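You operate a simulated robot arm through the tools that you are given. There is no shell and no other tool. Be economical: measure what you need, move in short steps, check, and stop when the job is done.

You run a simulated robot arm. Do the job below in one go: nothing can be reset, and whatever is moved stays where it is left.

JOB
Add soap and water to the plugged sink, soak the yellow bowl, unplug.
Fine: soak it till its mark is gone; two pumps of soap; water between the sink's lines; tap off; bowl and stopper end on the drainer.

Only the result counts: the job must be done as asked and must still hold three seconds after the hand-in. Knocking over, shifting, dropping, spilling or breaking anything else fails it. A push-on lid holds only when it is set on centred and level and pressed home; a screw cap is set on level and turned clockwise until tight.

ROBOT AND FRAMES
A 7-joint arm with a two-finger parallel gripper on a trunk, on a base that drives. Base frame: it is fixed to the floor where the robot stands at the start and does not move with it; the origin is under the middle of the robot, x ahead of it, y to its left, z up. Readings come in cm, rad, newtons and seconds.
With the tool pointing down near the work surface it reaches from about 26 to 72 cm from the robot's upright axis, wherever it stands. Its first joint turns from -2.007 to 2.007 rad. Places, roughly: soap pump [90, 0, 100]; sink bowl [80, 20, 80]; drainer [70, -30, 90]; tap lever [70, 50, 100]. Payload 3.91 kg.
The tool frame sits at the grasp point between the pads (the TCP): z along the fingers, y along the line on which they close. The tips reach 3 cm beyond it. The gripper opens to 11 cm. The fingers are 2 cm wide and 1 cm thick; the gripper's body (4.8 by 11.2 cm) begins 5.5 cm behind the TCP.
Orientation is that of the tool frame in the base frame, as [roll, pitch, yaw] about the fixed x, y, z axes, in that order (R = Rz(yaw) Ry(pitch) Rx(roll)). With the fingers straight down and closing along the base's y, the tool's x points along the base's -x, its y along +y and its z along -z.

CONTROLS
- The arm moves only by the tool apply_moves. Its argument "motion" is a list of rows, each an object (a shift or turn left out is 0, a gripper value left out holds the last) with "fingers": the gripper command, from -1 (shut) to 1 (fully open), values between in proportion; "dp": the shift along the tool's x, y, z in units of 250 mm (1.0 is 250 mm), a list of three; "angular": the turn, a rotation vector about the tool's x, y, z in units of 45 degrees (1.0 is 45 degrees), a list of three. In form: [{"fingers": fingers, "dp": [dx, dy, dz], "angular": [wx, wy, wz]}, ...]. A call has 1 to 8 rows; each row is the pose to reach, as a shift and turn from the pose commanded when the call began, along the tool's axes at that moment. A call with a number of a shift or a turn outside -1 to 1 is refused whole. Rows are played at 5 a second. More than 5 cm and 0.15 rad between two rows, or a gripper value outside its range, and nothing of the call is played. Where a pose cannot be reached the arm comes as near as it can. A force on the tool above 70 N (or 10 N above the force at the start of the call, whichever is more), or a blocked arm, ends the call early, and 0.2 s more pass. Each finger travels about 10.8 cm/s and halts on what it meets, pressing with about 30 N; the grip force reading is that of the motor and also rises with nothing between the fingers. The clock runs only during rows and for 0.2 s after the last one: add rows that repeat a pose to give the fingers time. The reply holds the time, the measured pose of the TCP, the force on the tool along the base axes, the opening and the grip force, in the units named above and with some noise.
- Cameras (640 x 400 px; columns grow to the right, rows downward): "scene" is now at [2.33, 13.57, 171.64]; the picture's right is [-0.18, -0.98, 0.00], its down [-0.68, 0.13, -0.72] and it looks along [0.71, -0.13, -0.69] (base axes); focal length 270 px, centre (320, 200). "wrist" rides on the gripper at [7.2, 1.7, -10.3] in the tool frame; the picture's right is [-0.23, 0.97, 0.00], its down [-0.76, -0.18, -0.62] and it looks along [-0.61, -0.14, 0.78] (tool axes); focal length 222 px, centre (320, 200). There is no depth. A picture from a camera that has moved, and an enlarged one, comes with that camera's place and axes in the base frame and with its lens.
- snapshot(camera): a new picture of that camera. The clock stands still meanwhile.
- move_column(by): slides the trunk up (or, below 0, down) by that many cm; the arm and the scene camera ride with it, the base frame stays. It gives what a move gives, with no picture.
- roll_base(legs): drives the robot by 1 to 6 legs, each [ahead, turn to the left] in cm and rad, along the robot's own axes; the way and the turn of a leg run together, so that a leg with both is an arc; at most 150 cm and 3.142 rad a leg. The arm and the cameras ride along, it lands a little off, and it stops where it bumps. It gives what a move gives.
- pan_tilt(pan, tilt): turns the head with the scene camera to pan (to the left, within 2.705 rad either way) and tilt (down, from -0.506 to 1.204), counted from straight ahead of the robot. It gives what a move gives.
- close_up(camera, box): a new picture of the part [left, top, right, bottom] of that camera's present view, enlarged. The clock stands still meanwhile.
- hand_in(): hands the job in; it is judged then, once.

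Go step by step. Nothing tells you exact positions but the pictures and the camera data: compare them with the known pose of the tool, close in by small moves and look again before you grip or let go. The budget is 120 turns and 78 pictures, counting those below and the enlarged ones. Unless the task says otherwise, let go and move clear before handing in.

The tools are called after "Call:" as a command line: name --argument value ..., lists and objects as JSON in quotes. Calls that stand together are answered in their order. apply_moves: Moves the arm, as the interface text tells. Its arguments: {"type":"object","properties":{"motion":{"type":"array","items":{"type":"object","properties":{"fingers":{"type":"number"},"dp":{"type":"array","items":{"type":"number"}},"angular":{"type":"array","items":{"type":"number"}}}}}},"required":["motion"]} The other tools are called the same way: move_column (by) slides the trunk up or down; roll_base (legs) drives the base; pan_tilt (pan, tilt) turns the head that bears the scene camera; snapshot (camera) takes a picture; close_up (camera, box) takes an enlarged picture of a part of a camera's view; hand_in () hands the job in.

At the start:

```text
t: 0.0
eef_pos: [47.03, -2.58, 126.24]
orientation: [3.141, 0.0, -3.141]
ft_force: [0.0, -0.4, -0.3]
grip_width: 10.99
grip_force: 0.0
trunk travel left (down, up): [-82.5, 16.5]
robot x, y, heading: [0.37, 0.38, -0.001]
head pan, tilt: [-0.185, 0.768]
```

scene: 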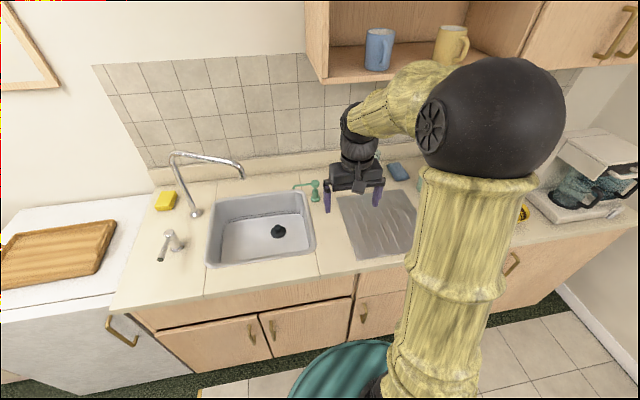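
wrist: 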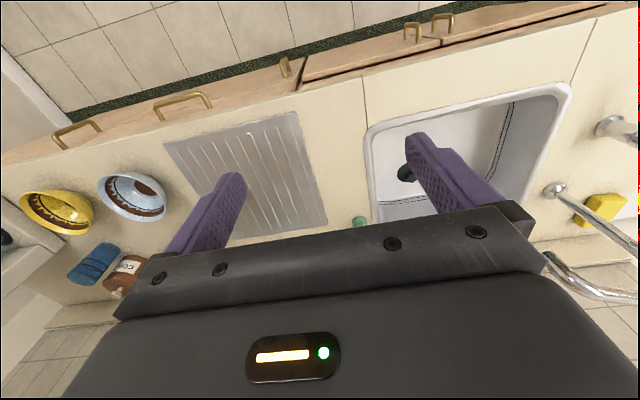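

I see the sink left of centre with a black stopper (lying in the sink, maybe in the drain), a green soap pump, the tap lever at the left, the drainer in the middle and bowls to the right. I'll look closer at each.

Call:
close_up --camera "scene" --box '[140, 140, 340, 280]'

Call:
close_up --camera "wrist" --box '[0, 120, 240, 300]'

```text
2.86 times, centred on (240, 210) of scene
camera zoom: at [2.33, 13.57, 171.64], right [-0.18, -0.98, 0.0], down [-0.68, 0.13, -0.72], along [0.71, -0.13, -0.69], focal length 770 px, centre (549, 171)
```

zoom: 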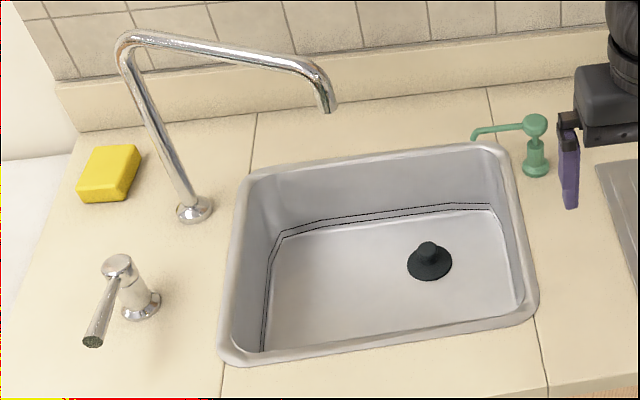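

```text
2.22 times, centred on (120, 210) of wrist
camera zoom: at [39.8, -0.86, 136.59], right [0.23, 0.97, 0.0], down [0.76, -0.18, 0.62], along [0.61, -0.14, -0.78], focal length 494 px, centre (764, 178)
```

zoom: 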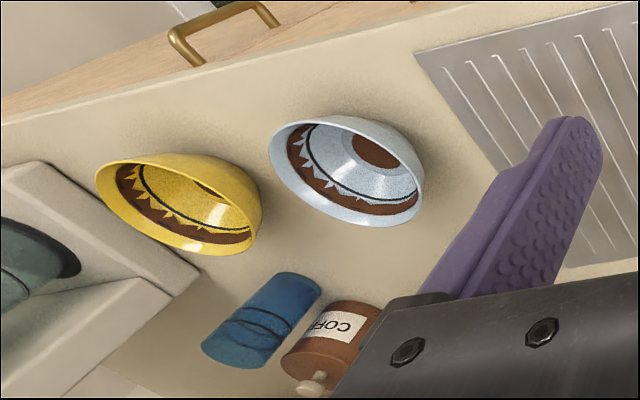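

The sink spans about x 70–107, y 2–48, with the pump near (100,-2), the lever near (82,61) and the yellow bowl near (68,-99). I'll check my base clearance to the counter before driving.

Call:
pan_tilt --pan 0.0 --tilt 1.2

Call:
snapshot --camera "scene"

```text
t: 0.9
eef_pos: [47.05, -2.66, 126.01]
orientation: [3.141, 0.001, -3.141]
ft_force: [-0.1, 0.7, -0.3]
grip_width: 10.98
grip_force: 0.0
trunk travel left (down, up): [-82.5, 16.5]
robot x, y, heading: [0.22, -0.18, 0.002]
head pan, tilt: [0.0, 1.201]
```

```text
73 pictures are left
camera scene: at [-0.14, 15.08, 168.62], right [0.0, -1.0, 0.0], down [-0.93, 0.0, -0.36], along [0.36, 0.0, -0.93], focal length 270 px, centre (320, 200)
```

scene: 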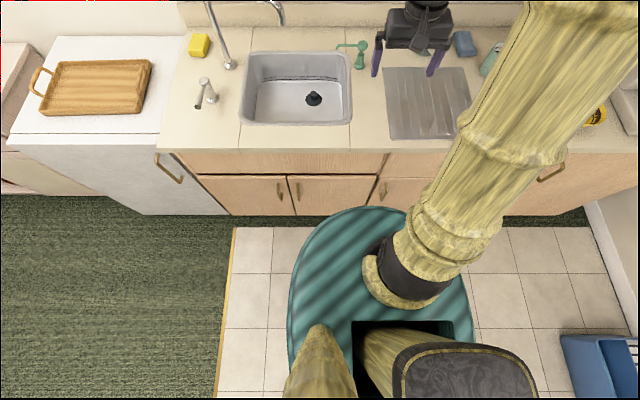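

The counter front is at about x=57, and the soap pump head is near (100,-2.5,88). I'll drive ahead 30 cm so the pump comes within reach.

Call:
roll_base --legs '[[30, 0]]'

Call:
pan_tilt --pan 0.0 --tilt 0.9

Call:
snapshot --camera "scene"

Call:
snapshot --camera "wrist"

```text
t: 2.9
eef_pos: [74.28, -2.38, 125.82]
orientation: [3.141, -0.004, -3.137]
ft_force: [0.5, 0.0, -0.6]
grip_width: 11.02
grip_force: 0.0
trunk travel left (down, up): [-82.5, 16.5]
robot x, y, heading: [27.81, 0.13, 0.003]
head pan, tilt: [0.0, 1.201]
stopped in leg 1: the robot was blocked; the commanded pose is now the measured one
```

```text
t: 3.6
eef_pos: [74.24, -2.39, 125.71]
orientation: [-3.14, -0.005, -3.137]
ft_force: [-0.6, -0.5, -0.1]
grip_width: 10.99
grip_force: 0.0
trunk travel left (down, up): [-82.5, 16.5]
robot x, y, heading: [28.34, -0.09, -0.001]
head pan, tilt: [0.0, 0.901]
```

```text
72 pictures are left
camera scene: at [29.21, 15.14, 170.6], right [0.0, -1.0, 0.0], down [-0.78, 0.0, -0.62], along [0.62, 0.0, -0.78], focal length 270 px, centre (320, 200)
```

scene: 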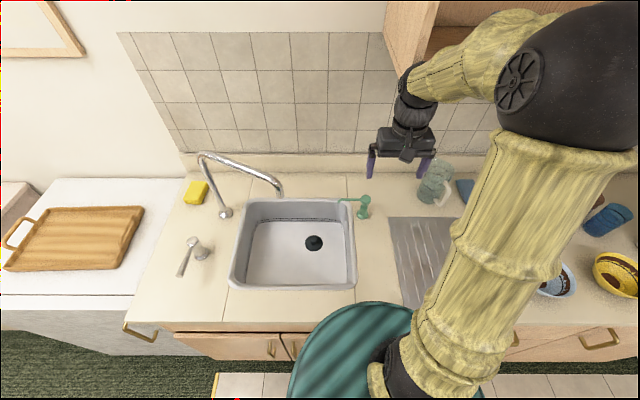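

```text
71 pictures are left
camera wrist: at [67.1, -0.67, 136.06], right [0.22, 0.97, 0.0], down [0.77, -0.17, 0.62], along [0.6, -0.14, -0.79], focal length 222 px, centre (320, 200)
```

wrist: 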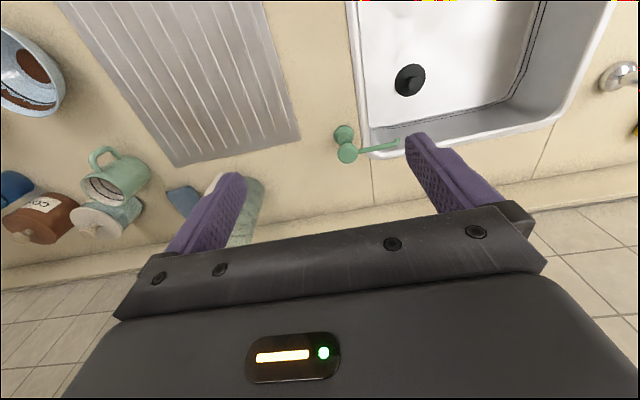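

The base stopped at x≈28. Combining the views, the counter is nearer z≈84 and the pump head is around (89,-1,97). I'll look at the cupboard above the pump before reaching in.

Call:
pan_tilt --pan -0.3 --tilt 0.35

Call:
snapshot --camera "scene"

Call:
close_up --camera "wrist" --box '[280, 80, 440, 180]'

```text
t: 4.6
eef_pos: [74.24, -2.41, 125.6]
orientation: [3.141, -0.005, -3.137]
ft_force: [0.9, -0.2, -0.1]
grip_width: 10.99
grip_force: 0.1
trunk travel left (down, up): [-82.5, 16.5]
robot x, y, heading: [27.8, -0.08, 0.005]
head pan, tilt: [-0.3, 0.351]
```

```text
70 pictures are left
camera scene: at [30.56, 12.4, 175.35], right [-0.29, -0.96, 0.0], down [-0.33, 0.1, -0.94], along [0.9, -0.27, -0.34], focal length 270 px, centre (320, 200)
```

scene: 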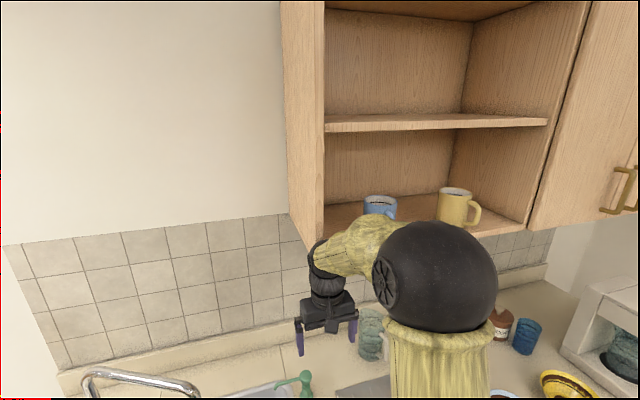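

```text
4.00 times, centred on (360, 130) of wrist
camera zoom: at [67.1, -0.67, 136.06], right [0.22, 0.97, 0.0], down [0.77, -0.17, 0.62], along [0.6, -0.14, -0.79], focal length 888 px, centre (160, 480)
```

zoom: 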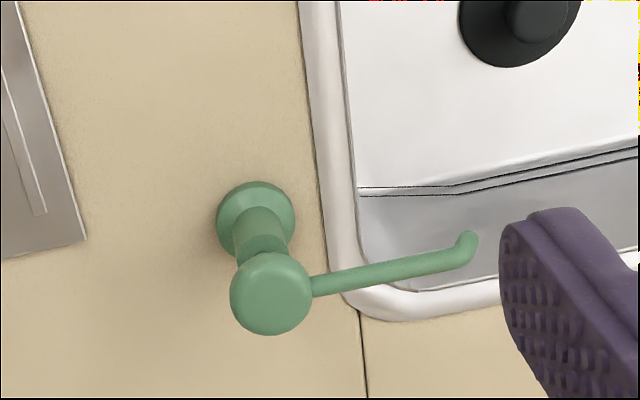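

The cupboard bottom is at about z≈140, clear of the wrist. I'll close the fingers and come over the pump head, staying about 8 cm above it.

Call:
apply_moves --motion '[{"fingers": -1, "dp": [-0.15, 0.02, 0.1]}, {"dp": [-0.3, 0.04, 0.2]}, {"dp": [-0.43, 0.06, 0.32]}, {"dp": [-0.5, 0.06, 0.46]}, {"dp": [-0.54, 0.06, 0.6]}, {"dp": [-0.56, 0.06, 0.72]}, {"dp": [-0.56, 0.06, 0.72]}]'

Call:
pan_tilt --pan -0.1 --tilt 0.85

Call:
close_up --camera "scene" --box '[240, 120, 460, 260]'

Call:
snapshot --camera "wrist"

```text
t: 5.5
eef_pos: [73.03, -4.65, 120.53]
orientation: [-3.107, -0.08, -3.1]
ft_force: [-0.1, 0.0, 1.1]
grip_width: 0.0
grip_force: 30.0
trunk travel left (down, up): [-82.5, 16.5]
robot x, y, heading: [28.05, -5.28, -0.033]
head pan, tilt: [-0.3, 0.351]
stopped in row 4: the arm was blocked; the commanded pose is now the measured one
```

```text
t: 6.5
eef_pos: [73.26, -5.08, 120.23]
orientation: [-3.08, -0.067, 3.114]
ft_force: [0.1, -0.4, -0.1]
grip_width: 0.0
grip_force: 30.3
trunk travel left (down, up): [-82.5, 16.5]
robot x, y, heading: [27.94, 5.77, 0.059]
head pan, tilt: [-0.099, 0.85]
```

```text
2.86 times, centred on (350, 190) of scene
camera zoom: at [4.75, 4.08, 173.87], right [-0.04, -0.99, -0.1], down [-0.65, 0.1, -0.76], along [0.76, 0.03, -0.65], focal length 770 px, centre (234, 229)
```

zoom: 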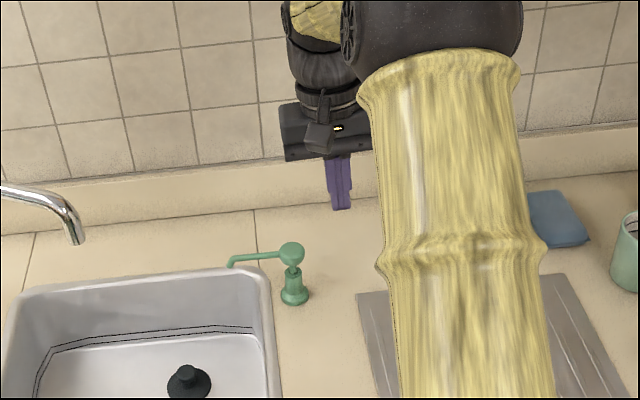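

```text
67 pictures are left
camera wrist: at [66.77, -2.56, 130.96], right [0.25, 0.97, -0.08], down [0.8, -0.16, 0.58], along [0.55, -0.21, -0.81], focal length 222 px, centre (320, 200)
```

wrist: 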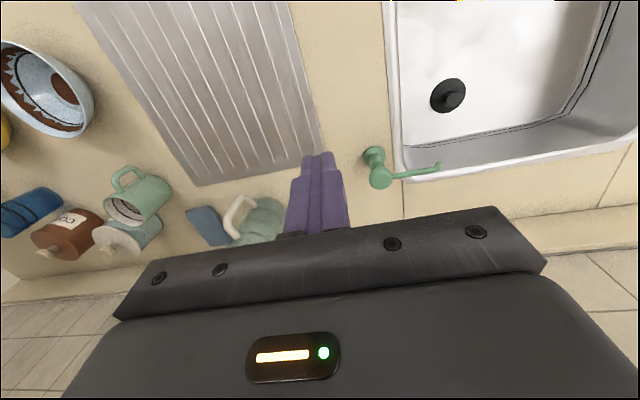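

The arm was blocked and the base reads unsteady, probably wedged against the cabinet. I'll back off a little and re-check.

Call:
roll_base --legs '[[-5, 0]]'

Call:
snapshot --camera "scene"

```text
t: 7.2
eef_pos: [95.83, -3.28, 96.81]
orientation: [-3.123, -0.532, -3.102]
ft_force: [-11.8, 29.4, -25.1]
grip_width: 0.01
grip_force: 30.1
trunk travel left (down, up): [-82.5, 16.5]
robot x, y, heading: [33.71, 4.95, 0.034]
head pan, tilt: [-0.099, 0.85]
stopped in leg 1: the robot was blocked; the commanded pose is now the measured one
```

```text
66 pictures are left
camera scene: at [39.98, 18.96, 170.69], right [-0.06, -1.0, 0.0], down [-0.77, 0.05, -0.63], along [0.63, -0.04, -0.77], focal length 270 px, centre (320, 200)
```

scene: 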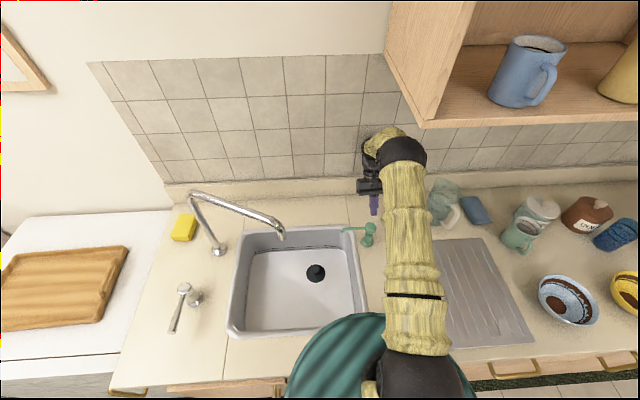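

The readings jumped: the tool is now low behind the pump and tilted. I'll check the state with a null move before doing anything else.

Call:
apply_moves --motion '[{"fingers": -1, "dp": [0, 0, 0]}, {"dp": [0.03, 0, -0.05]}]'

Call:
close_up --camera "scene" --box '[320, 120, 480, 260]'

```text
t: 7.8
eef_pos: [88.62, -0.92, 105.56]
orientation: [-3.046, -0.404, 3.119]
ft_force: [-0.6, -1.2, 0.1]
grip_width: 0.0
grip_force: 30.5
trunk travel left (down, up): [-82.5, 16.5]
robot x, y, heading: [28.99, 5.01, 0.043]
head pan, tilt: [-0.099, 0.85]
```

```text
2.86 times, centred on (400, 190) of scene
camera zoom: at [30.07, 18.58, 171.25], right [-0.06, -1.0, 0.0], down [-0.75, 0.05, -0.66], along [0.66, -0.04, -0.75], focal length 770 px, centre (91, 229)
```

zoom: 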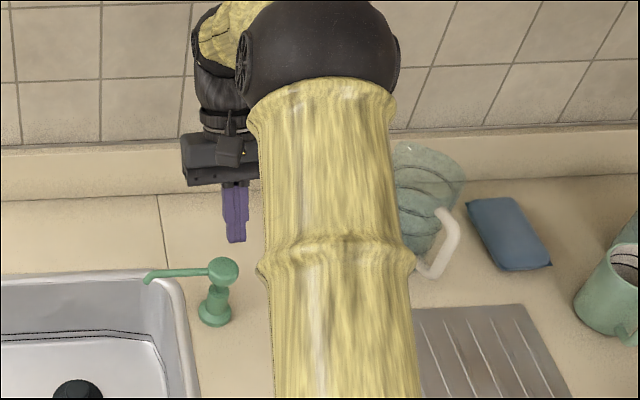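

The robot has settled: no force, the base at (29,5), and the tool above and behind the pump, which looks intact. I'll back the base 3 cm off the cabinet.

Call:
roll_base --legs '[[-3, 0]]'

Call:
snapshot --camera "scene"

```text
t: 8.6
eef_pos: [86.54, -1.3, 105.28]
orientation: [-3.044, -0.407, 3.115]
ft_force: [-0.7, 0.0, 1.0]
grip_width: 0.0
grip_force: 29.9
trunk travel left (down, up): [-82.5, 16.5]
robot x, y, heading: [27.08, 4.73, 0.039]
head pan, tilt: [-0.099, 0.85]
```

```text
64 pictures are left
camera scene: at [28.14, 18.95, 171.0], right [-0.06, -1.0, 0.0], down [-0.75, 0.05, -0.66], along [0.66, -0.04, -0.75], focal length 270 px, centre (320, 200)
```

scene: 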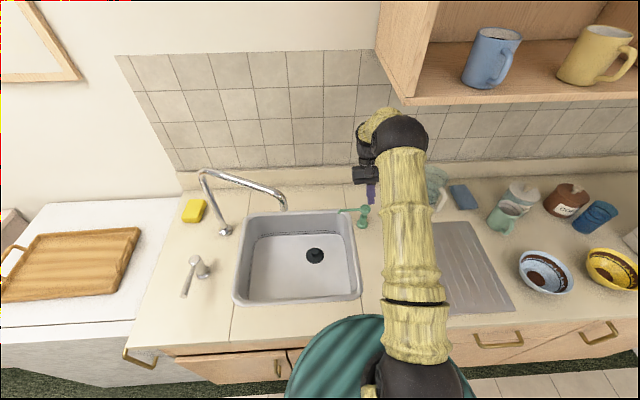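

The base is free at x≈27. I'll level the tool back to pointing straight down and lift slightly over the pump head at about (88,-0.7,97).

Call:
apply_moves --motion '[{"dp": [0, 0, -0.07], "angular": [-0.03, -0.13, 0]}, {"dp": [-0.01, 0.01, -0.134], "angular": [-0.06, -0.26, 0]}, {"dp": [-0.01, 0.02, -0.134], "angular": [-0.09, -0.39, 0]}, {"dp": [-0.01, 0.024, -0.134], "angular": [-0.125, -0.518, 0]}, {"dp": [-0.01, 0.024, -0.134], "angular": [-0.125, -0.518, 0]}]'

Call:
snapshot --camera "wrist"

Call:
close_up --camera "scene" --box '[300, 150, 420, 240]'

```text
t: 9.8
eef_pos: [88.78, 1.46, 107.64]
orientation: [-3.137, -0.006, -3.137]
ft_force: [0.1, 0.0, -0.1]
grip_width: 0.01
grip_force: 29.8
trunk travel left (down, up): [-82.5, 16.5]
robot x, y, heading: [26.66, 4.79, 0.04]
head pan, tilt: [-0.099, 0.85]
```

```text
63 pictures are left
camera wrist: at [81.57, 3.2, 117.95], right [0.22, 0.97, 0.0], down [0.77, -0.17, 0.62], along [0.6, -0.14, -0.79], focal length 222 px, centre (320, 200)
```

wrist: 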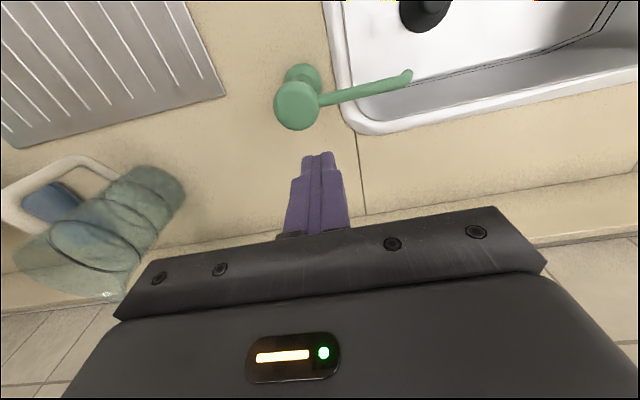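

```text
4.44 times, centred on (360, 195) of scene
camera zoom: at [29.05, 20.77, 170.83], right [-0.06, -1.0, 0.01], down [-0.75, 0.04, -0.66], along [0.66, -0.05, -0.75], focal length 1198 px, centre (142, 222)
```

zoom: 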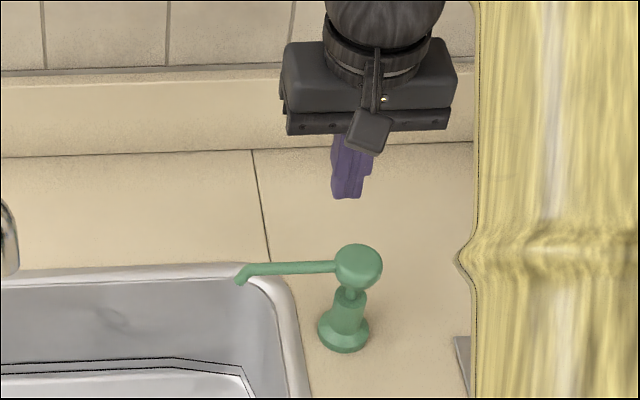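

The tip is about 2.7 cm too far in x and 1.4 cm too far in y from the pump head. I'll shift laterally and look again.

Call:
apply_moves --motion '[{"fingers": -1, "dp": [0.1, -0.052, 0]}, {"dp": [0.1, -0.052, 0]}]'

Call:
snapshot --camera "wrist"

Call:
close_up --camera "scene" --box '[300, 150, 420, 240]'

```text
t: 10.4
eef_pos: [85.6, -0.34, 107.82]
orientation: [-3.141, -0.006, -3.141]
ft_force: [0.4, 0.1, 0.2]
grip_width: 0.01
grip_force: 30.3
trunk travel left (down, up): [-82.5, 16.5]
robot x, y, heading: [26.91, 4.73, 0.04]
head pan, tilt: [-0.099, 0.85]
```

```text
61 pictures are left
camera wrist: at [78.45, 1.55, 118.18], right [0.23, 0.97, 0.0], down [0.77, -0.18, 0.62], along [0.6, -0.14, -0.79], focal length 222 px, centre (320, 200)
```

wrist: 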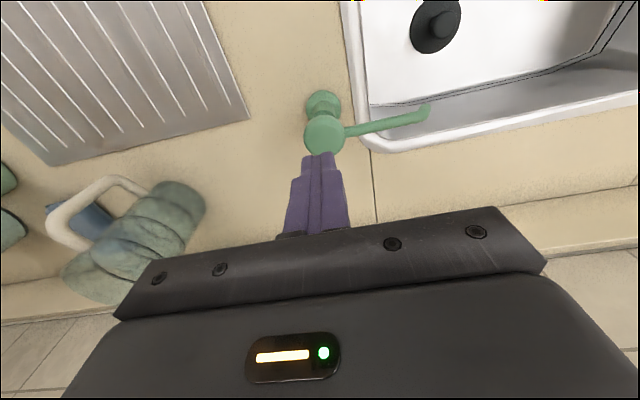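

```text
4.44 times, centred on (360, 195) of scene
camera zoom: at [28.24, 20.55, 170.8], right [-0.06, -1.0, 0.01], down [-0.75, 0.04, -0.66], along [0.66, -0.05, -0.75], focal length 1198 px, centre (142, 222)
```

zoom: 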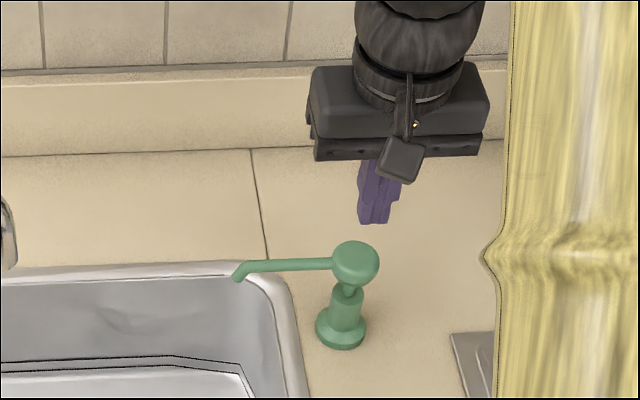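

The head is near (85.1,0.4,101) and the tool is almost over it. I'll centre and descend gently to feel the pump.

Call:
apply_moves --motion '[{"fingers": -1, "dp": [0.015, 0.026, 0.05]}, {"dp": [0.015, 0.026, 0.1]}, {"dp": [0.015, 0.026, 0.13]}, {"dp": [0.015, 0.026, 0.15]}, {"dp": [0.015, 0.026, 0.17]}]'

Call:
close_up --camera "scene" --box '[300, 150, 420, 240]'

```text
t: 11.6
eef_pos: [85.46, -0.99, 103.58]
orientation: [3.136, -0.003, 3.132]
ft_force: [0.4, -0.3, 0.8]
grip_width: 0.0
grip_force: 30.1
trunk travel left (down, up): [-82.5, 16.5]
robot x, y, heading: [26.97, 4.7, 0.041]
head pan, tilt: [-0.099, 0.85]
```

```text
4.44 times, centred on (360, 195) of scene
camera zoom: at [28.41, 18.98, 170.99], right [-0.06, -1.0, 0.0], down [-0.75, 0.05, -0.66], along [0.66, -0.04, -0.75], focal length 1198 px, centre (142, 222)
```

zoom: 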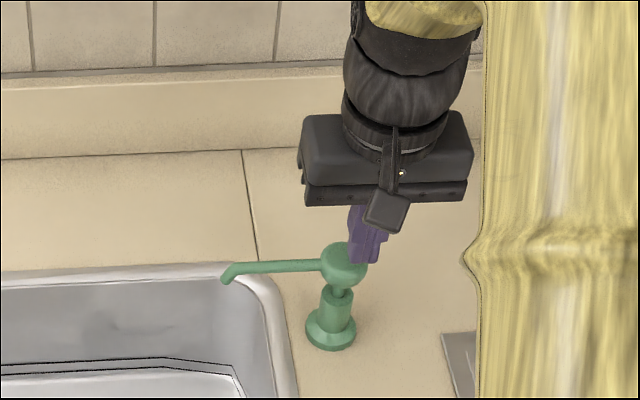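

Call:
apply_moves --motion '[{"fingers": -1, "dp": [0, 0.025, -0.03]}, {"dp": [0, 0.05, -0.03]}, {"dp": [0, 0.05, -0.03]}]'

Call:
close_up --camera "wrist" --box '[240, 80, 400, 180]'

```text
t: 12.4
eef_pos: [85.39, 0.33, 104.47]
orientation: [3.135, -0.004, 3.132]
ft_force: [0.2, -0.1, -0.2]
grip_width: 0.03
grip_force: 30.2
trunk travel left (down, up): [-82.5, 16.5]
robot x, y, heading: [26.6, 4.43, 0.038]
head pan, tilt: [-0.099, 0.85]
```

```text
4.00 times, centred on (320, 130) of wrist
camera zoom: at [78.25, 2.13, 114.78], right [0.23, 0.97, 0.01], down [0.76, -0.19, 0.62], along [0.6, -0.14, -0.78], focal length 888 px, centre (320, 480)
```

zoom: 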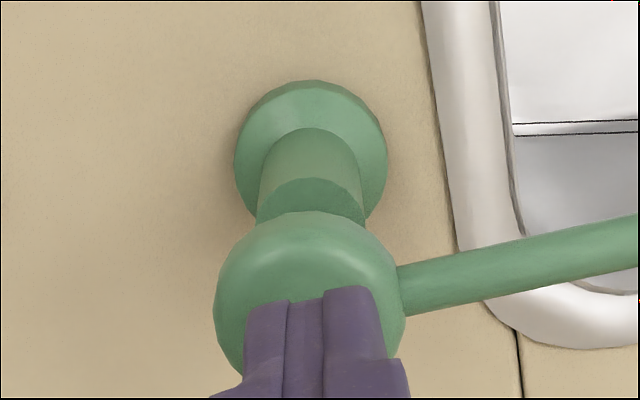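

The tip is centred over the head. I'll press down in small steps.

Call:
apply_moves --motion '[{"fingers": -1, "dp": [0, 0, 0.04]}, {"dp": [0, 0, 0.06]}, {"dp": [0, 0, 0.08]}, {"dp": [0, 0, 0.1]}, {"dp": [0, 0, 0.12]}]'

Call:
close_up --camera "scene" --box '[300, 150, 420, 240]'

```text
t: 13.6
eef_pos: [85.42, 0.58, 101.42]
orientation: [3.136, -0.003, 3.136]
ft_force: [0.1, -0.5, 2.6]
grip_width: 0.0
grip_force: 29.9
trunk travel left (down, up): [-82.5, 16.5]
robot x, y, heading: [26.79, 4.5, 0.038]
head pan, tilt: [-0.099, 0.85]
```

```text
4.44 times, centred on (360, 195) of scene
camera zoom: at [28.36, 19.04, 170.99], right [-0.06, -1.0, 0.0], down [-0.75, 0.04, -0.66], along [0.66, -0.04, -0.75], focal length 1198 px, centre (142, 222)
```

zoom: 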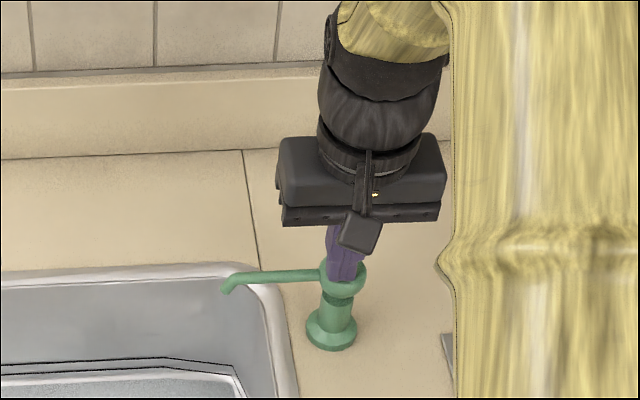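

Contact: the head is moving down with light force. I'll press on to the bottom of the stroke.

Call:
apply_moves --motion '[{"fingers": -1, "dp": [0, 0, 0.02]}, {"dp": [0, 0, 0.04]}, {"dp": [0, 0, 0.06]}, {"dp": [0, 0, 0.08]}, {"dp": [0, 0, 0.09]}, {"dp": [0, 0, 0.09]}]'

Call:
close_up --camera "scene" --box '[260, 170, 400, 270]'

```text
t: 14.6
eef_pos: [85.41, 0.47, 101.08]
orientation: [3.137, 0.027, 3.134]
ft_force: [-9.9, -0.9, 31.0]
grip_width: 0.0
grip_force: 29.6
trunk travel left (down, up): [-82.5, 16.5]
robot x, y, heading: [27.25, 4.38, 0.04]
head pan, tilt: [-0.099, 0.85]
stopped in row 4: the force on the tool passed its limit (the readings are from after the stop); the commanded pose is now the measured one
```

```text
4.00 times, centred on (330, 220) of scene
camera zoom: at [27.28, 19.11, 171.05], right [-0.06, -1.0, 0.0], down [-0.75, 0.04, -0.67], along [0.66, -0.04, -0.75], focal length 1078 px, centre (280, 120)
```

zoom: 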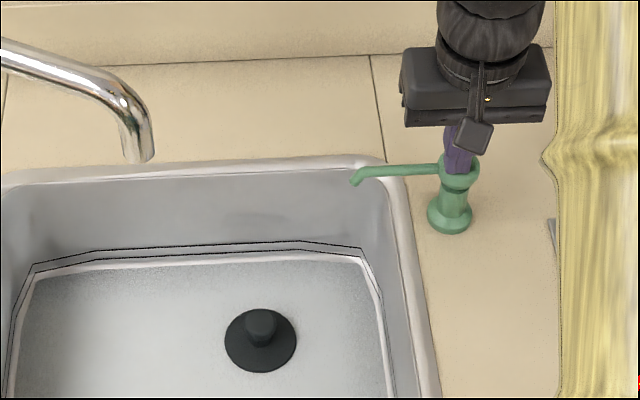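

The pump bottomed out, which is one pump. I'll lift, let it spring back, then check.

Call:
apply_moves --motion '[{"fingers": -1, "dp": [0, 0, -0.1]}, {"dp": [0, 0, -0.18]}, {"dp": [0, 0, -0.18]}, {"dp": [0, 0, -0.18]}, {"dp": [0, 0, -0.18]}]'

Call:
close_up --camera "scene" --box '[260, 170, 400, 270]'

```text
t: 15.8
eef_pos: [85.83, 0.44, 104.56]
orientation: [3.135, 0.013, 3.135]
ft_force: [-0.2, -0.3, -0.2]
grip_width: 0.0
grip_force: 29.7
trunk travel left (down, up): [-82.5, 16.5]
robot x, y, heading: [26.88, 4.78, 0.038]
head pan, tilt: [-0.099, 0.85]
```

```text
4.00 times, centred on (330, 220) of scene
camera zoom: at [28.42, 19.06, 170.98], right [-0.06, -1.0, 0.0], down [-0.75, 0.04, -0.66], along [0.66, -0.04, -0.75], focal length 1078 px, centre (280, 120)
```

zoom: 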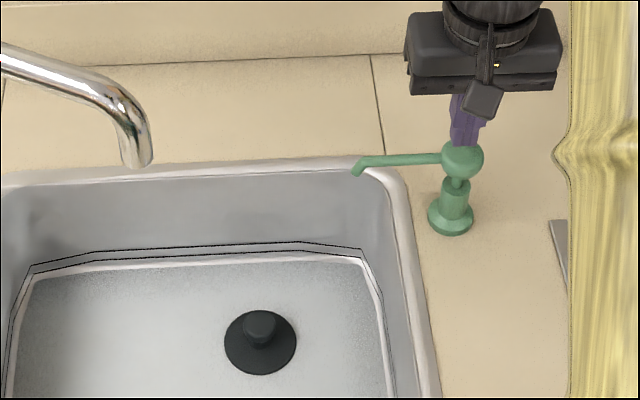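

The head sprang back fully, so I'll do the second pump.

Call:
apply_moves --motion '[{"fingers": -1, "dp": [0.01, 0, 0.05]}, {"dp": [0.01, 0, 0.09]}, {"dp": [0.01, 0, 0.12]}, {"dp": [0.01, 0, 0.15]}, {"dp": [0.01, 0, 0.18]}, {"dp": [0.01, 0, 0.2]}]'

Call:
close_up --camera "scene" --box '[260, 170, 400, 270]'

```text
t: 17.3
eef_pos: [85.62, 0.4, 101.04]
orientation: [3.139, 0.04, 3.135]
ft_force: [-10.9, -0.6, 31.5]
grip_width: 0.0
grip_force: 30.1
trunk travel left (down, up): [-82.5, 16.5]
robot x, y, heading: [27.08, 4.56, 0.042]
head pan, tilt: [-0.099, 0.85]
stopped in row 6: the force on the tool passed its limit (the readings are from after the stop); the commanded pose is now the measured one
```

```text
4.00 times, centred on (330, 220) of scene
camera zoom: at [27.25, 19.14, 171.06], right [-0.06, -1.0, 0.0], down [-0.75, 0.04, -0.67], along [0.66, -0.04, -0.75], focal length 1078 px, centre (280, 120)
```

zoom: 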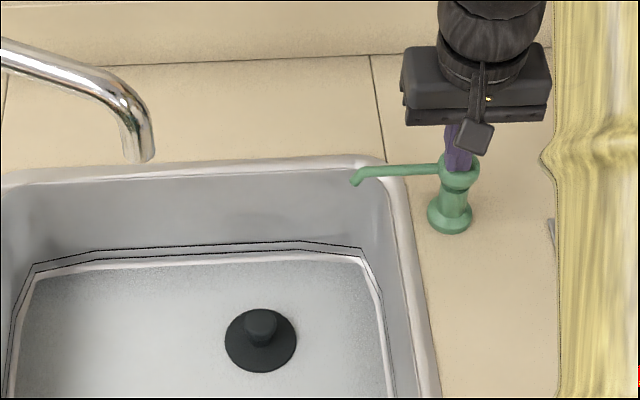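

Two pumps are done. I'll lift clear and retract toward the robot before going to the tap lever.

Call:
apply_moves --motion '[{"fingers": -1, "dp": [0, 0, -0.18], "angular": [0, 0.05, 0]}, {"dp": [0.1, 0, -0.34], "angular": [0, 0.05, 0]}, {"dp": [0.28, 0, -0.44], "angular": [0, 0.05, 0]}, {"dp": [0.46, 0, -0.5], "angular": [0, 0.05, 0]}, {"dp": [0.65, 0, -0.5], "angular": [0, 0.05, 0]}, {"dp": [0.84, 0, -0.5], "angular": [0, 0.05, 0]}, {"dp": [0.97, 0, -0.5], "angular": [0, 0.05, 0]}, {"dp": [0.97, 0.1, -0.5], "angular": [0, 0.05, 0]}]'

Call:
apply_moves --motion '[{"dp": [0, 0.19, 0]}, {"dp": [0, 0.38, 0]}, {"dp": [0, 0.57, 0]}, {"dp": [0, 0.76, 0]}, {"dp": [0, 0.95, 0]}, {"dp": [0, 1.0, 0]}]'

Call:
apply_moves --motion '[{"dp": [0, 0.19, 0]}, {"dp": [0, 0.38, 0]}, {"dp": [0, 0.5, 0]}, {"dp": [0, 0.5, 0]}]'

Call:
snapshot --camera "wrist"

Call:
snapshot --camera "scene"

```text
refused: row 3 steps farther than a row can; nothing moved
```

```text
t: 17.6
eef_pos: [86.39, 1.15, 101.0]
orientation: [-3.128, 0.052, 3.127]
ft_force: [-11.5, -6.3, 44.8]
grip_width: 0.0
grip_force: 29.7
trunk travel left (down, up): [-82.5, 16.5]
robot x, y, heading: [27.03, 4.57, 0.035]
head pan, tilt: [-0.099, 0.85]
stopped in row 1: the force on the tool passed its limit (the readings are from after the stop); the commanded pose is now the measured one
```

```text
t: 17.9
eef_pos: [86.63, 2.62, 100.91]
orientation: [-3.118, 0.056, 3.116]
ft_force: [-13.9, -11.9, 26.7]
grip_width: 0.01
grip_force: 29.8
trunk travel left (down, up): [-82.5, 16.5]
robot x, y, heading: [26.72, 4.65, 0.037]
head pan, tilt: [-0.099, 0.85]
stopped in row 1: the force on the tool passed its limit (the readings are from after the stop); the commanded pose is now the measured one
```

```text
53 pictures are left
camera wrist: at [78.79, 4.79, 110.81], right [0.25, 0.97, -0.01], down [0.72, -0.18, 0.67], along [0.65, -0.18, -0.74], focal length 222 px, centre (320, 200)
```

wrist: 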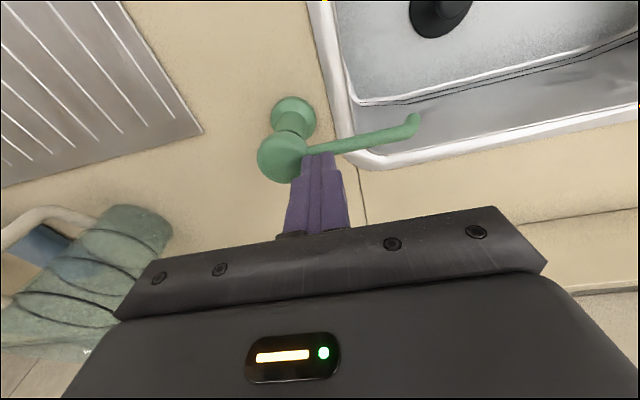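

```text
52 pictures are left
camera scene: at [27.88, 19.34, 170.91], right [-0.06, -1.0, 0.0], down [-0.75, 0.04, -0.66], along [0.66, -0.04, -0.75], focal length 270 px, centre (320, 200)
```

scene: 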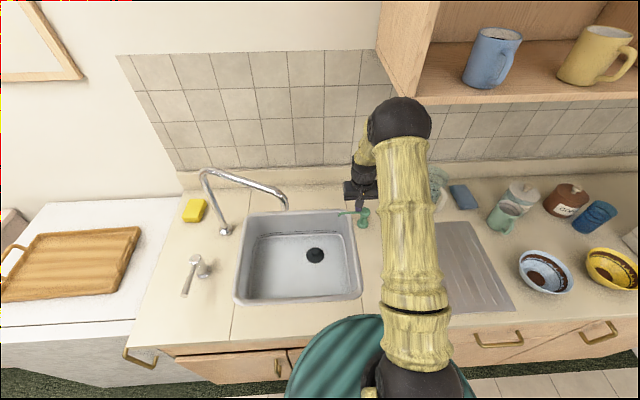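

One row was refused and the later moves dragged the tip sideways toward the nozzle; the pump still stands. I'll go straight up now.

Call:
apply_moves --motion '[{"fingers": -1, "dp": [0, 0, -0.1]}, {"dp": [0, 0, -0.2]}, {"dp": [0, 0, -0.3]}, {"dp": [0, 0, -0.4]}, {"dp": [0, 0, -0.5]}, {"dp": [0, 0, -0.6]}]'

Call:
close_up --camera "scene" --box '[220, 170, 400, 310]'

```text
t: 19.3
eef_pos: [85.88, 3.0, 115.59]
orientation: [-3.125, 0.053, 3.118]
ft_force: [-0.2, 0.0, -0.1]
grip_width: 0.0
grip_force: 29.5
trunk travel left (down, up): [-82.5, 16.5]
robot x, y, heading: [27.02, 5.05, 0.036]
head pan, tilt: [-0.099, 0.85]
```

```text
2.86 times, centred on (310, 240) of scene
camera zoom: at [28.39, 19.05, 170.98], right [-0.06, -1.0, 0.0], down [-0.75, 0.05, -0.66], along [0.66, -0.04, -0.75], focal length 770 px, centre (349, 86)
```

zoom: 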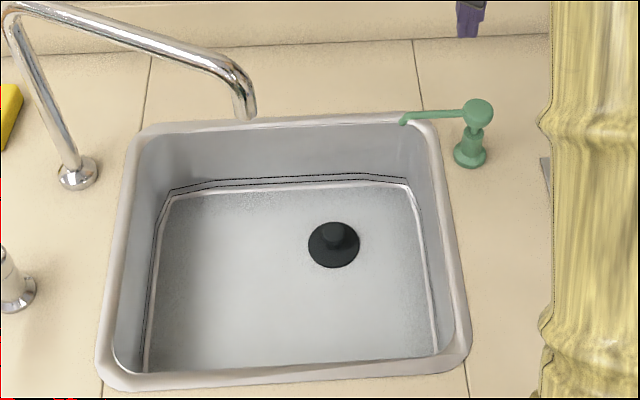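

The pump is intact with its head up. Now I'll retract toward the robot at height.

Call:
apply_moves --motion '[{"fingers": -1, "dp": [0.15, 0, -0.05], "angular": [0, 0.06, 0]}, {"dp": [0.33, 0, -0.1], "angular": [0, 0.06, 0]}, {"dp": [0.51, 0, -0.15], "angular": [0, 0.06, 0]}, {"dp": [0.69, 0, -0.15], "angular": [0, 0.06, 0]}, {"dp": [0.87, 0, -0.15], "angular": [0, 0.06, 0]}, {"dp": [1.0, 0.1, -0.15], "angular": [0, 0.06, 0]}, {"dp": [1.0, 0.28, -0.15], "angular": [0, 0.06, 0]}, {"dp": [1.0, 0.46, -0.15], "angular": [0, 0.06, 0]}]'

```text
t: 21.1
eef_pos: [61.18, 15.29, 117.73]
orientation: [-3.124, 0.008, 3.117]
ft_force: [-0.9, 1.1, -0.1]
grip_width: 0.0
grip_force: 29.8
trunk travel left (down, up): [-82.5, 16.5]
robot x, y, heading: [26.97, 4.68, 0.038]
head pan, tilt: [-0.099, 0.85]
```

Call:
apply_moves --motion '[{"fingers": -1, "dp": [0.06, 0.17, 0]}, {"dp": [0.12, 0.34, 0]}, {"dp": [0.18, 0.51, 0]}, {"dp": [0.24, 0.68, 0]}, {"dp": [0.3, 0.85, 0]}, {"dp": [0.36, 1.0, 0]}, {"dp": [0.36, 1.0, 0]}]'

Call:
snapshot --camera "wrist"

Call:
close_up --camera "scene" --box '[140, 220, 300, 320]'

```text
t: 22.7
eef_pos: [52.89, 40.44, 117.4]
orientation: [-3.124, 0.004, 3.118]
ft_force: [0.4, 0.1, -0.4]
grip_width: 0.01
grip_force: 29.8
trunk travel left (down, up): [-82.5, 16.5]
robot x, y, heading: [27.08, 4.95, 0.037]
head pan, tilt: [-0.099, 0.85]
```

```text
50 pictures are left
camera wrist: at [45.65, 42.59, 127.61], right [0.25, 0.97, -0.01], down [0.75, -0.19, 0.63], along [0.61, -0.17, -0.78], focal length 222 px, centre (320, 200)
```

wrist: 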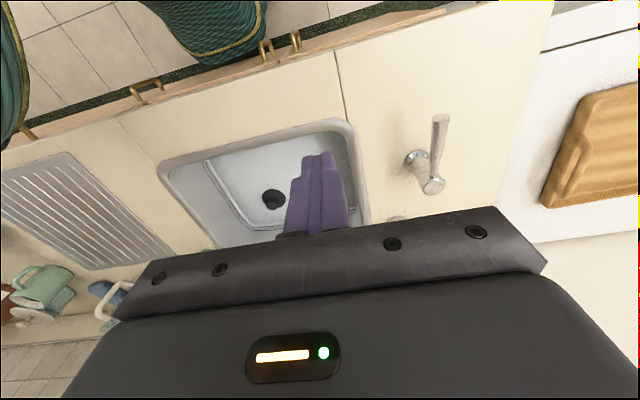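

```text
4.00 times, centred on (220, 270) of scene
camera zoom: at [28.46, 18.98, 170.99], right [-0.06, -1.0, 0.0], down [-0.75, 0.05, -0.66], along [0.66, -0.04, -0.75], focal length 1078 px, centre (720, -80)
```

zoom: 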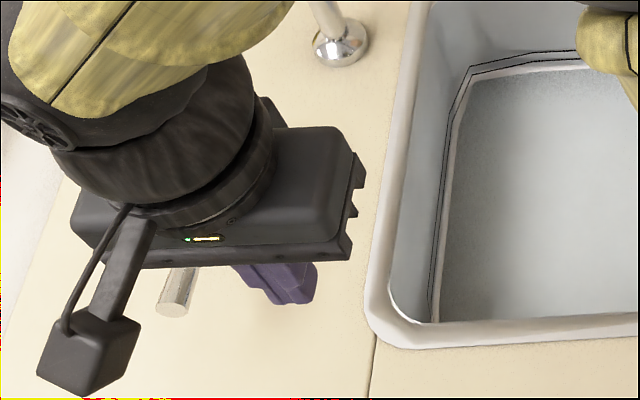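

The lever tip is near (60,55.3,97), with its pivot near (73,56,94). I'll open the gripper and hover over the handle end.

Call:
apply_moves --motion '[{"fingers": -1, "dp": [-0.07, 0.12, 0.0]}, {"fingers": 0.2, "dp": [-0.14, 0.24, 0.0]}, {"fingers": 0.2, "dp": [-0.21, 0.36, 0.05]}, {"dp": [-0.28, 0.48, 0.15]}, {"dp": [-0.34, 0.6, 0.25]}, {"dp": [-0.34, 0.6, 0.38]}, {"dp": [-0.34, 0.6, 0.38]}]'

Call:
snapshot --camera "wrist"

```text
t: 24.3
eef_pos: [61.85, 55.16, 107.54]
orientation: [-3.125, 0.006, 3.117]
ft_force: [0.3, 0.0, 0.3]
grip_width: 6.6
grip_force: 0.0
trunk travel left (down, up): [-82.5, 16.5]
robot x, y, heading: [27.4, 4.9, 0.041]
head pan, tilt: [-0.099, 0.85]
```

```text
48 pictures are left
camera wrist: at [54.5, 57.32, 117.9], right [0.25, 0.97, -0.02], down [0.75, -0.19, 0.63], along [0.61, -0.17, -0.78], focal length 222 px, centre (320, 200)
```

wrist: 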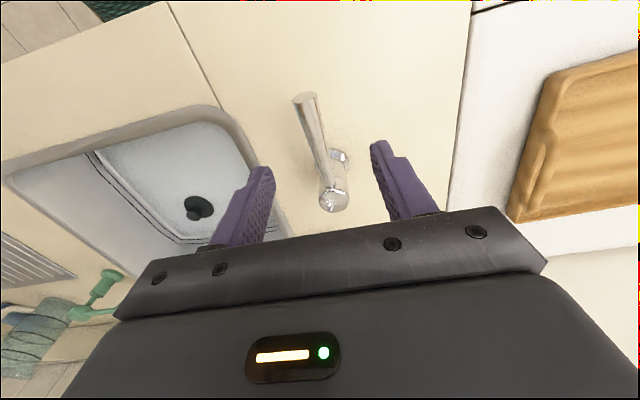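

The lever lies between the fingers. I'll descend around the handle and grip it.

Call:
apply_moves --motion '[{"fingers": 0.2, "dp": [0, -0.03, 0.13]}, {"dp": [0, -0.03, 0.26]}, {"dp": [0, -0.03, 0.4]}, {"fingers": -1, "dp": [0, -0.03, 0.4]}, {"dp": [0, -0.03, 0.4]}, {"dp": [0, -0.03, 0.4]}]'

Call:
snapshot --camera "wrist"

```text
t: 25.7
eef_pos: [61.95, 54.57, 97.63]
orientation: [-3.126, 0.008, 3.12]
ft_force: [4.4, 22.0, 0.1]
grip_width: 2.1
grip_force: 44.6
trunk travel left (down, up): [-82.5, 16.5]
robot x, y, heading: [26.82, 5.06, 0.029]
head pan, tilt: [-0.099, 0.85]
```

```text
47 pictures are left
camera wrist: at [54.63, 56.52, 107.79], right [0.25, 0.97, -0.01], down [0.75, -0.18, 0.63], along [0.61, -0.17, -0.77], focal length 222 px, centre (320, 200)
```

wrist: 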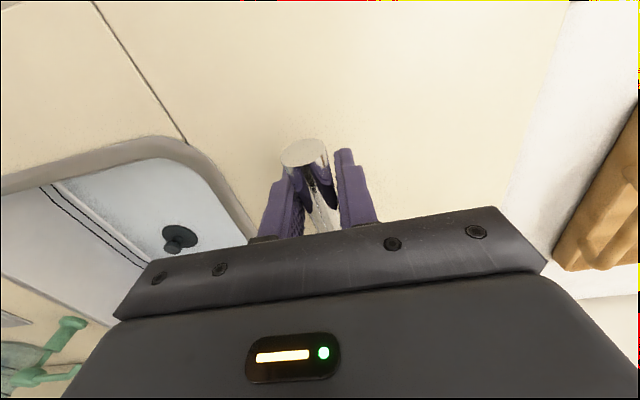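

The handle is gripped. I'll try lifting it gently.

Call:
apply_moves --motion '[{"fingers": -1, "dp": [0, 0, -0.03]}, {"dp": [0, 0, -0.06]}, {"dp": [0, 0, -0.09]}]'

Call:
pan_tilt --pan 0.15 --tilt 0.85

Call:
snapshot --camera "scene"

```text
t: 26.5
eef_pos: [61.75, 54.46, 99.25]
orientation: [-3.114, 0.001, 3.119]
ft_force: [-1.8, 12.6, -39.9]
grip_width: 2.08
grip_force: 45.7
trunk travel left (down, up): [-82.5, 16.5]
robot x, y, heading: [26.98, 4.88, 0.039]
head pan, tilt: [-0.099, 0.85]
```

```text
t: 27.3
eef_pos: [61.89, 54.55, 99.43]
orientation: [-3.119, 0.003, 3.119]
ft_force: [-6.0, 11.3, -36.6]
grip_width: 2.08
grip_force: 44.8
trunk travel left (down, up): [-82.5, 16.5]
robot x, y, heading: [27.12, 4.79, 0.044]
head pan, tilt: [0.15, 0.85]
```

```text
46 pictures are left
camera scene: at [28.5, 21.58, 170.91], right [0.19, -0.98, 0.0], down [-0.74, -0.14, -0.66], along [0.65, 0.12, -0.75], focal length 270 px, centre (320, 200)
```

scene: 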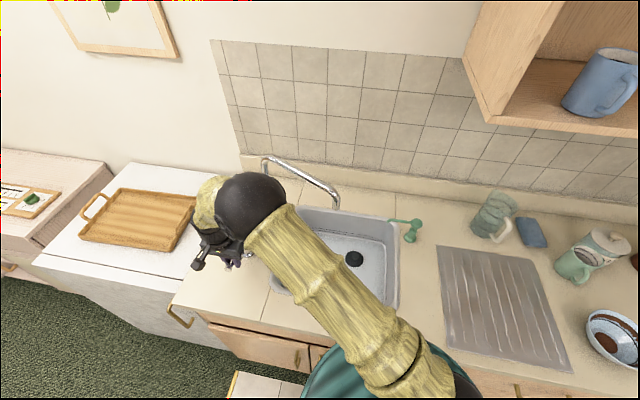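

Lifting meets about 38 N and no water appears, so it's probably a turning lever. I'll lower back and try swinging it sideways.

Call:
apply_moves --motion '[{"fingers": -1, "dp": [0, 0, 0.06]}, {"dp": [0, 0, 0.06]}, {"dp": [0, -0.03, 0.06]}, {"dp": [0, -0.06, 0.06]}, {"dp": [0, -0.09, 0.06]}, {"dp": [0, -0.12, 0.06]}]'

Call:
snapshot --camera "wrist"

```text
t: 28.3
eef_pos: [61.88, 54.52, 98.9]
orientation: [3.115, 0.02, 3.126]
ft_force: [-0.9, 19.1, 4.3]
grip_width: 2.07
grip_force: 45.1
trunk travel left (down, up): [-82.5, 16.5]
robot x, y, heading: [26.81, 4.53, 0.039]
head pan, tilt: [0.15, 0.85]
stopped in row 5: the force on the tool passed its limit (the readings are from after the stop); the commanded pose is now the measured one
```

```text
45 pictures are left
camera wrist: at [54.44, 56.07, 109.21], right [0.24, 0.97, 0.03], down [0.75, -0.21, 0.63], along [0.62, -0.13, -0.77], focal length 222 px, centre (320, 200)
```

wrist: 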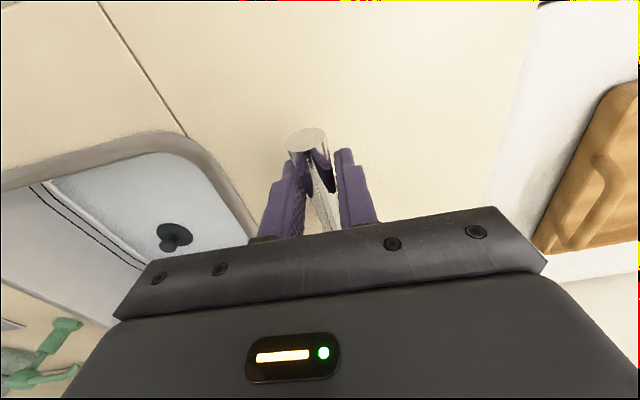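

It is blocked toward the sink. I'll try the other way.

Call:
apply_moves --motion '[{"fingers": -1, "dp": [0, 0, 0.03]}, {"dp": [0, 0.03, 0.03]}, {"dp": [0, 0.06, 0.03]}, {"dp": [0, 0.09, 0.03]}, {"dp": [0, 0.12, 0.03]}]'

Call:
snapshot --camera "wrist"

```text
t: 29.5
eef_pos: [62.03, 56.49, 98.19]
orientation: [3.127, 0.019, 3.117]
ft_force: [-0.2, -18.9, 21.1]
grip_width: 2.5
grip_force: 45.2
trunk travel left (down, up): [-82.5, 16.5]
robot x, y, heading: [27.03, 4.61, 0.037]
head pan, tilt: [0.15, 0.85]
```

```text
44 pictures are left
camera wrist: at [54.68, 58.27, 108.48], right [0.25, 0.97, 0.02], down [0.74, -0.2, 0.64], along [0.62, -0.14, -0.77], focal length 222 px, centre (320, 200)
```

wrist: 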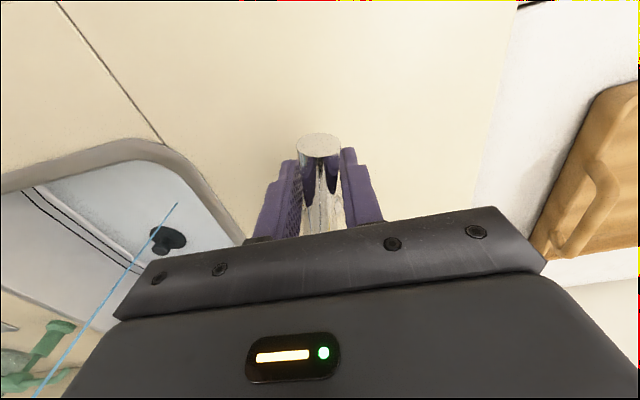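

Swinging the lever away from the sink starts a thin stream. I'll watch the water level in the sink.

Call:
apply_moves --motion '[{"fingers": -1}, {}, {}, {}, {}, {}, {}, {}]'

Call:
close_up --camera "scene" --box '[240, 150, 440, 310]'

```text
t: 31.3
eef_pos: [62.05, 56.73, 98.3]
orientation: [3.122, 0.019, 3.12]
ft_force: [7.4, -21.1, 3.4]
grip_width: 2.55
grip_force: 45.0
trunk travel left (down, up): [-82.5, 16.5]
robot x, y, heading: [27.03, 4.35, 0.039]
head pan, tilt: [0.15, 0.85]
```

```text
2.50 times, centred on (340, 230) of scene
camera zoom: at [28.42, 20.64, 171.02], right [0.19, -0.98, 0.0], down [-0.74, -0.14, -0.66], along [0.65, 0.13, -0.75], focal length 674 px, centre (270, 125)
```

zoom: 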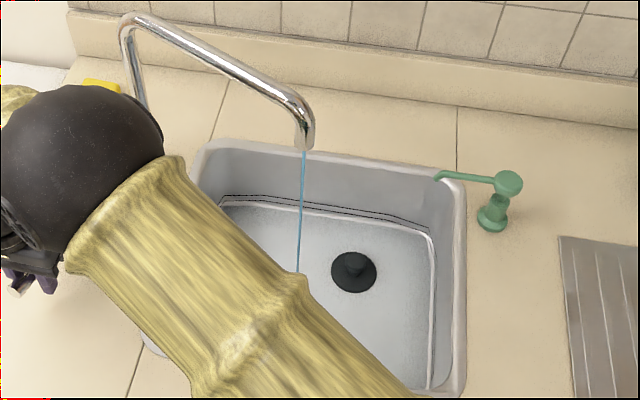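

The flow is very thin, so I'll open the lever further along its arc, turning the hand with it.

Call:
apply_moves --motion '[{"fingers": -1, "dp": [-0.008, 0.03, 0], "angular": [0, 0, 0.15]}, {"dp": [-0.018, 0.06, 0], "angular": [0, 0, 0.3]}, {"dp": [-0.03, 0.09, 0], "angular": [0, 0, 0.43]}, {"dp": [-0.044, 0.116, 0], "angular": [0, 0, 0.55]}, {"dp": [-0.044, 0.116, 0], "angular": [0, 0, 0.55]}]'

Call:
close_up --camera "scene" --box '[240, 150, 440, 310]'

```text
t: 32.5
eef_pos: [63.27, 59.59, 98.17]
orientation: [3.119, 0.009, 2.686]
ft_force: [13.0, -25.5, -9.0]
grip_width: 2.42
grip_force: 44.7
trunk travel left (down, up): [-82.5, 16.5]
robot x, y, heading: [26.76, 4.93, 0.04]
head pan, tilt: [0.15, 0.85]
```

```text
2.50 times, centred on (340, 230) of scene
camera zoom: at [28.65, 20.66, 171.0], right [0.19, -0.98, 0.0], down [-0.74, -0.14, -0.66], along [0.65, 0.13, -0.75], focal length 674 px, centre (270, 125)
```

zoom: 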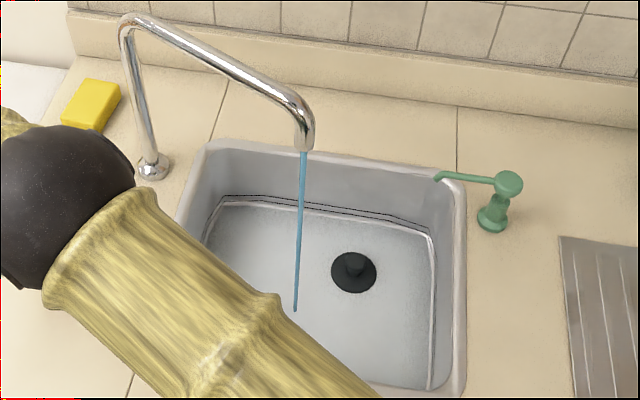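

The stream is thicker now. I'll wait and watch.

Call:
apply_moves --motion '[{"fingers": -1}, {}, {}, {}, {}, {}, {}, {}]'

Call:
apply_moves --motion '[{"fingers": -1}, {}, {}, {}, {}, {}, {}, {}]'

Call:
close_up --camera "scene" --box '[290, 180, 410, 280]'

```text
t: 34.3
eef_pos: [63.2, 59.57, 98.24]
orientation: [3.121, 0.008, 2.687]
ft_force: [11.5, -24.5, -16.9]
grip_width: 2.4
grip_force: 45.1
trunk travel left (down, up): [-82.5, 16.5]
robot x, y, heading: [26.93, 4.96, 0.037]
head pan, tilt: [0.15, 0.85]
```

```text
t: 36.1
eef_pos: [63.33, 59.53, 98.19]
orientation: [3.122, 0.009, 2.689]
ft_force: [12.4, -24.5, -16.6]
grip_width: 2.39
grip_force: 45.4
trunk travel left (down, up): [-82.5, 16.5]
robot x, y, heading: [27.14, 4.63, 0.04]
head pan, tilt: [0.15, 0.85]
```

```text
4.00 times, centred on (350, 230) of scene
camera zoom: at [28.65, 20.76, 171.0], right [0.19, -0.98, 0.0], down [-0.74, -0.14, -0.66], along [0.65, 0.12, -0.75], focal length 1078 px, centre (200, 80)
```

zoom: 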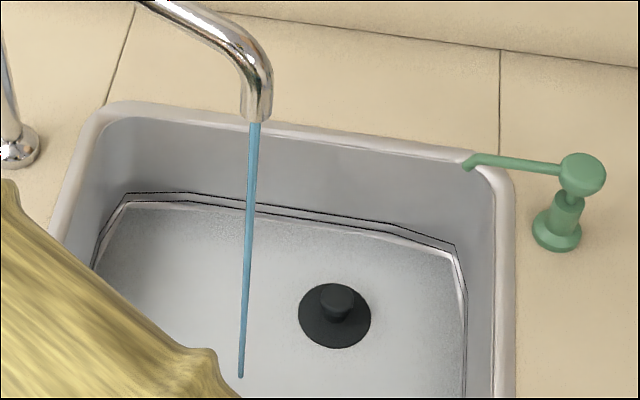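

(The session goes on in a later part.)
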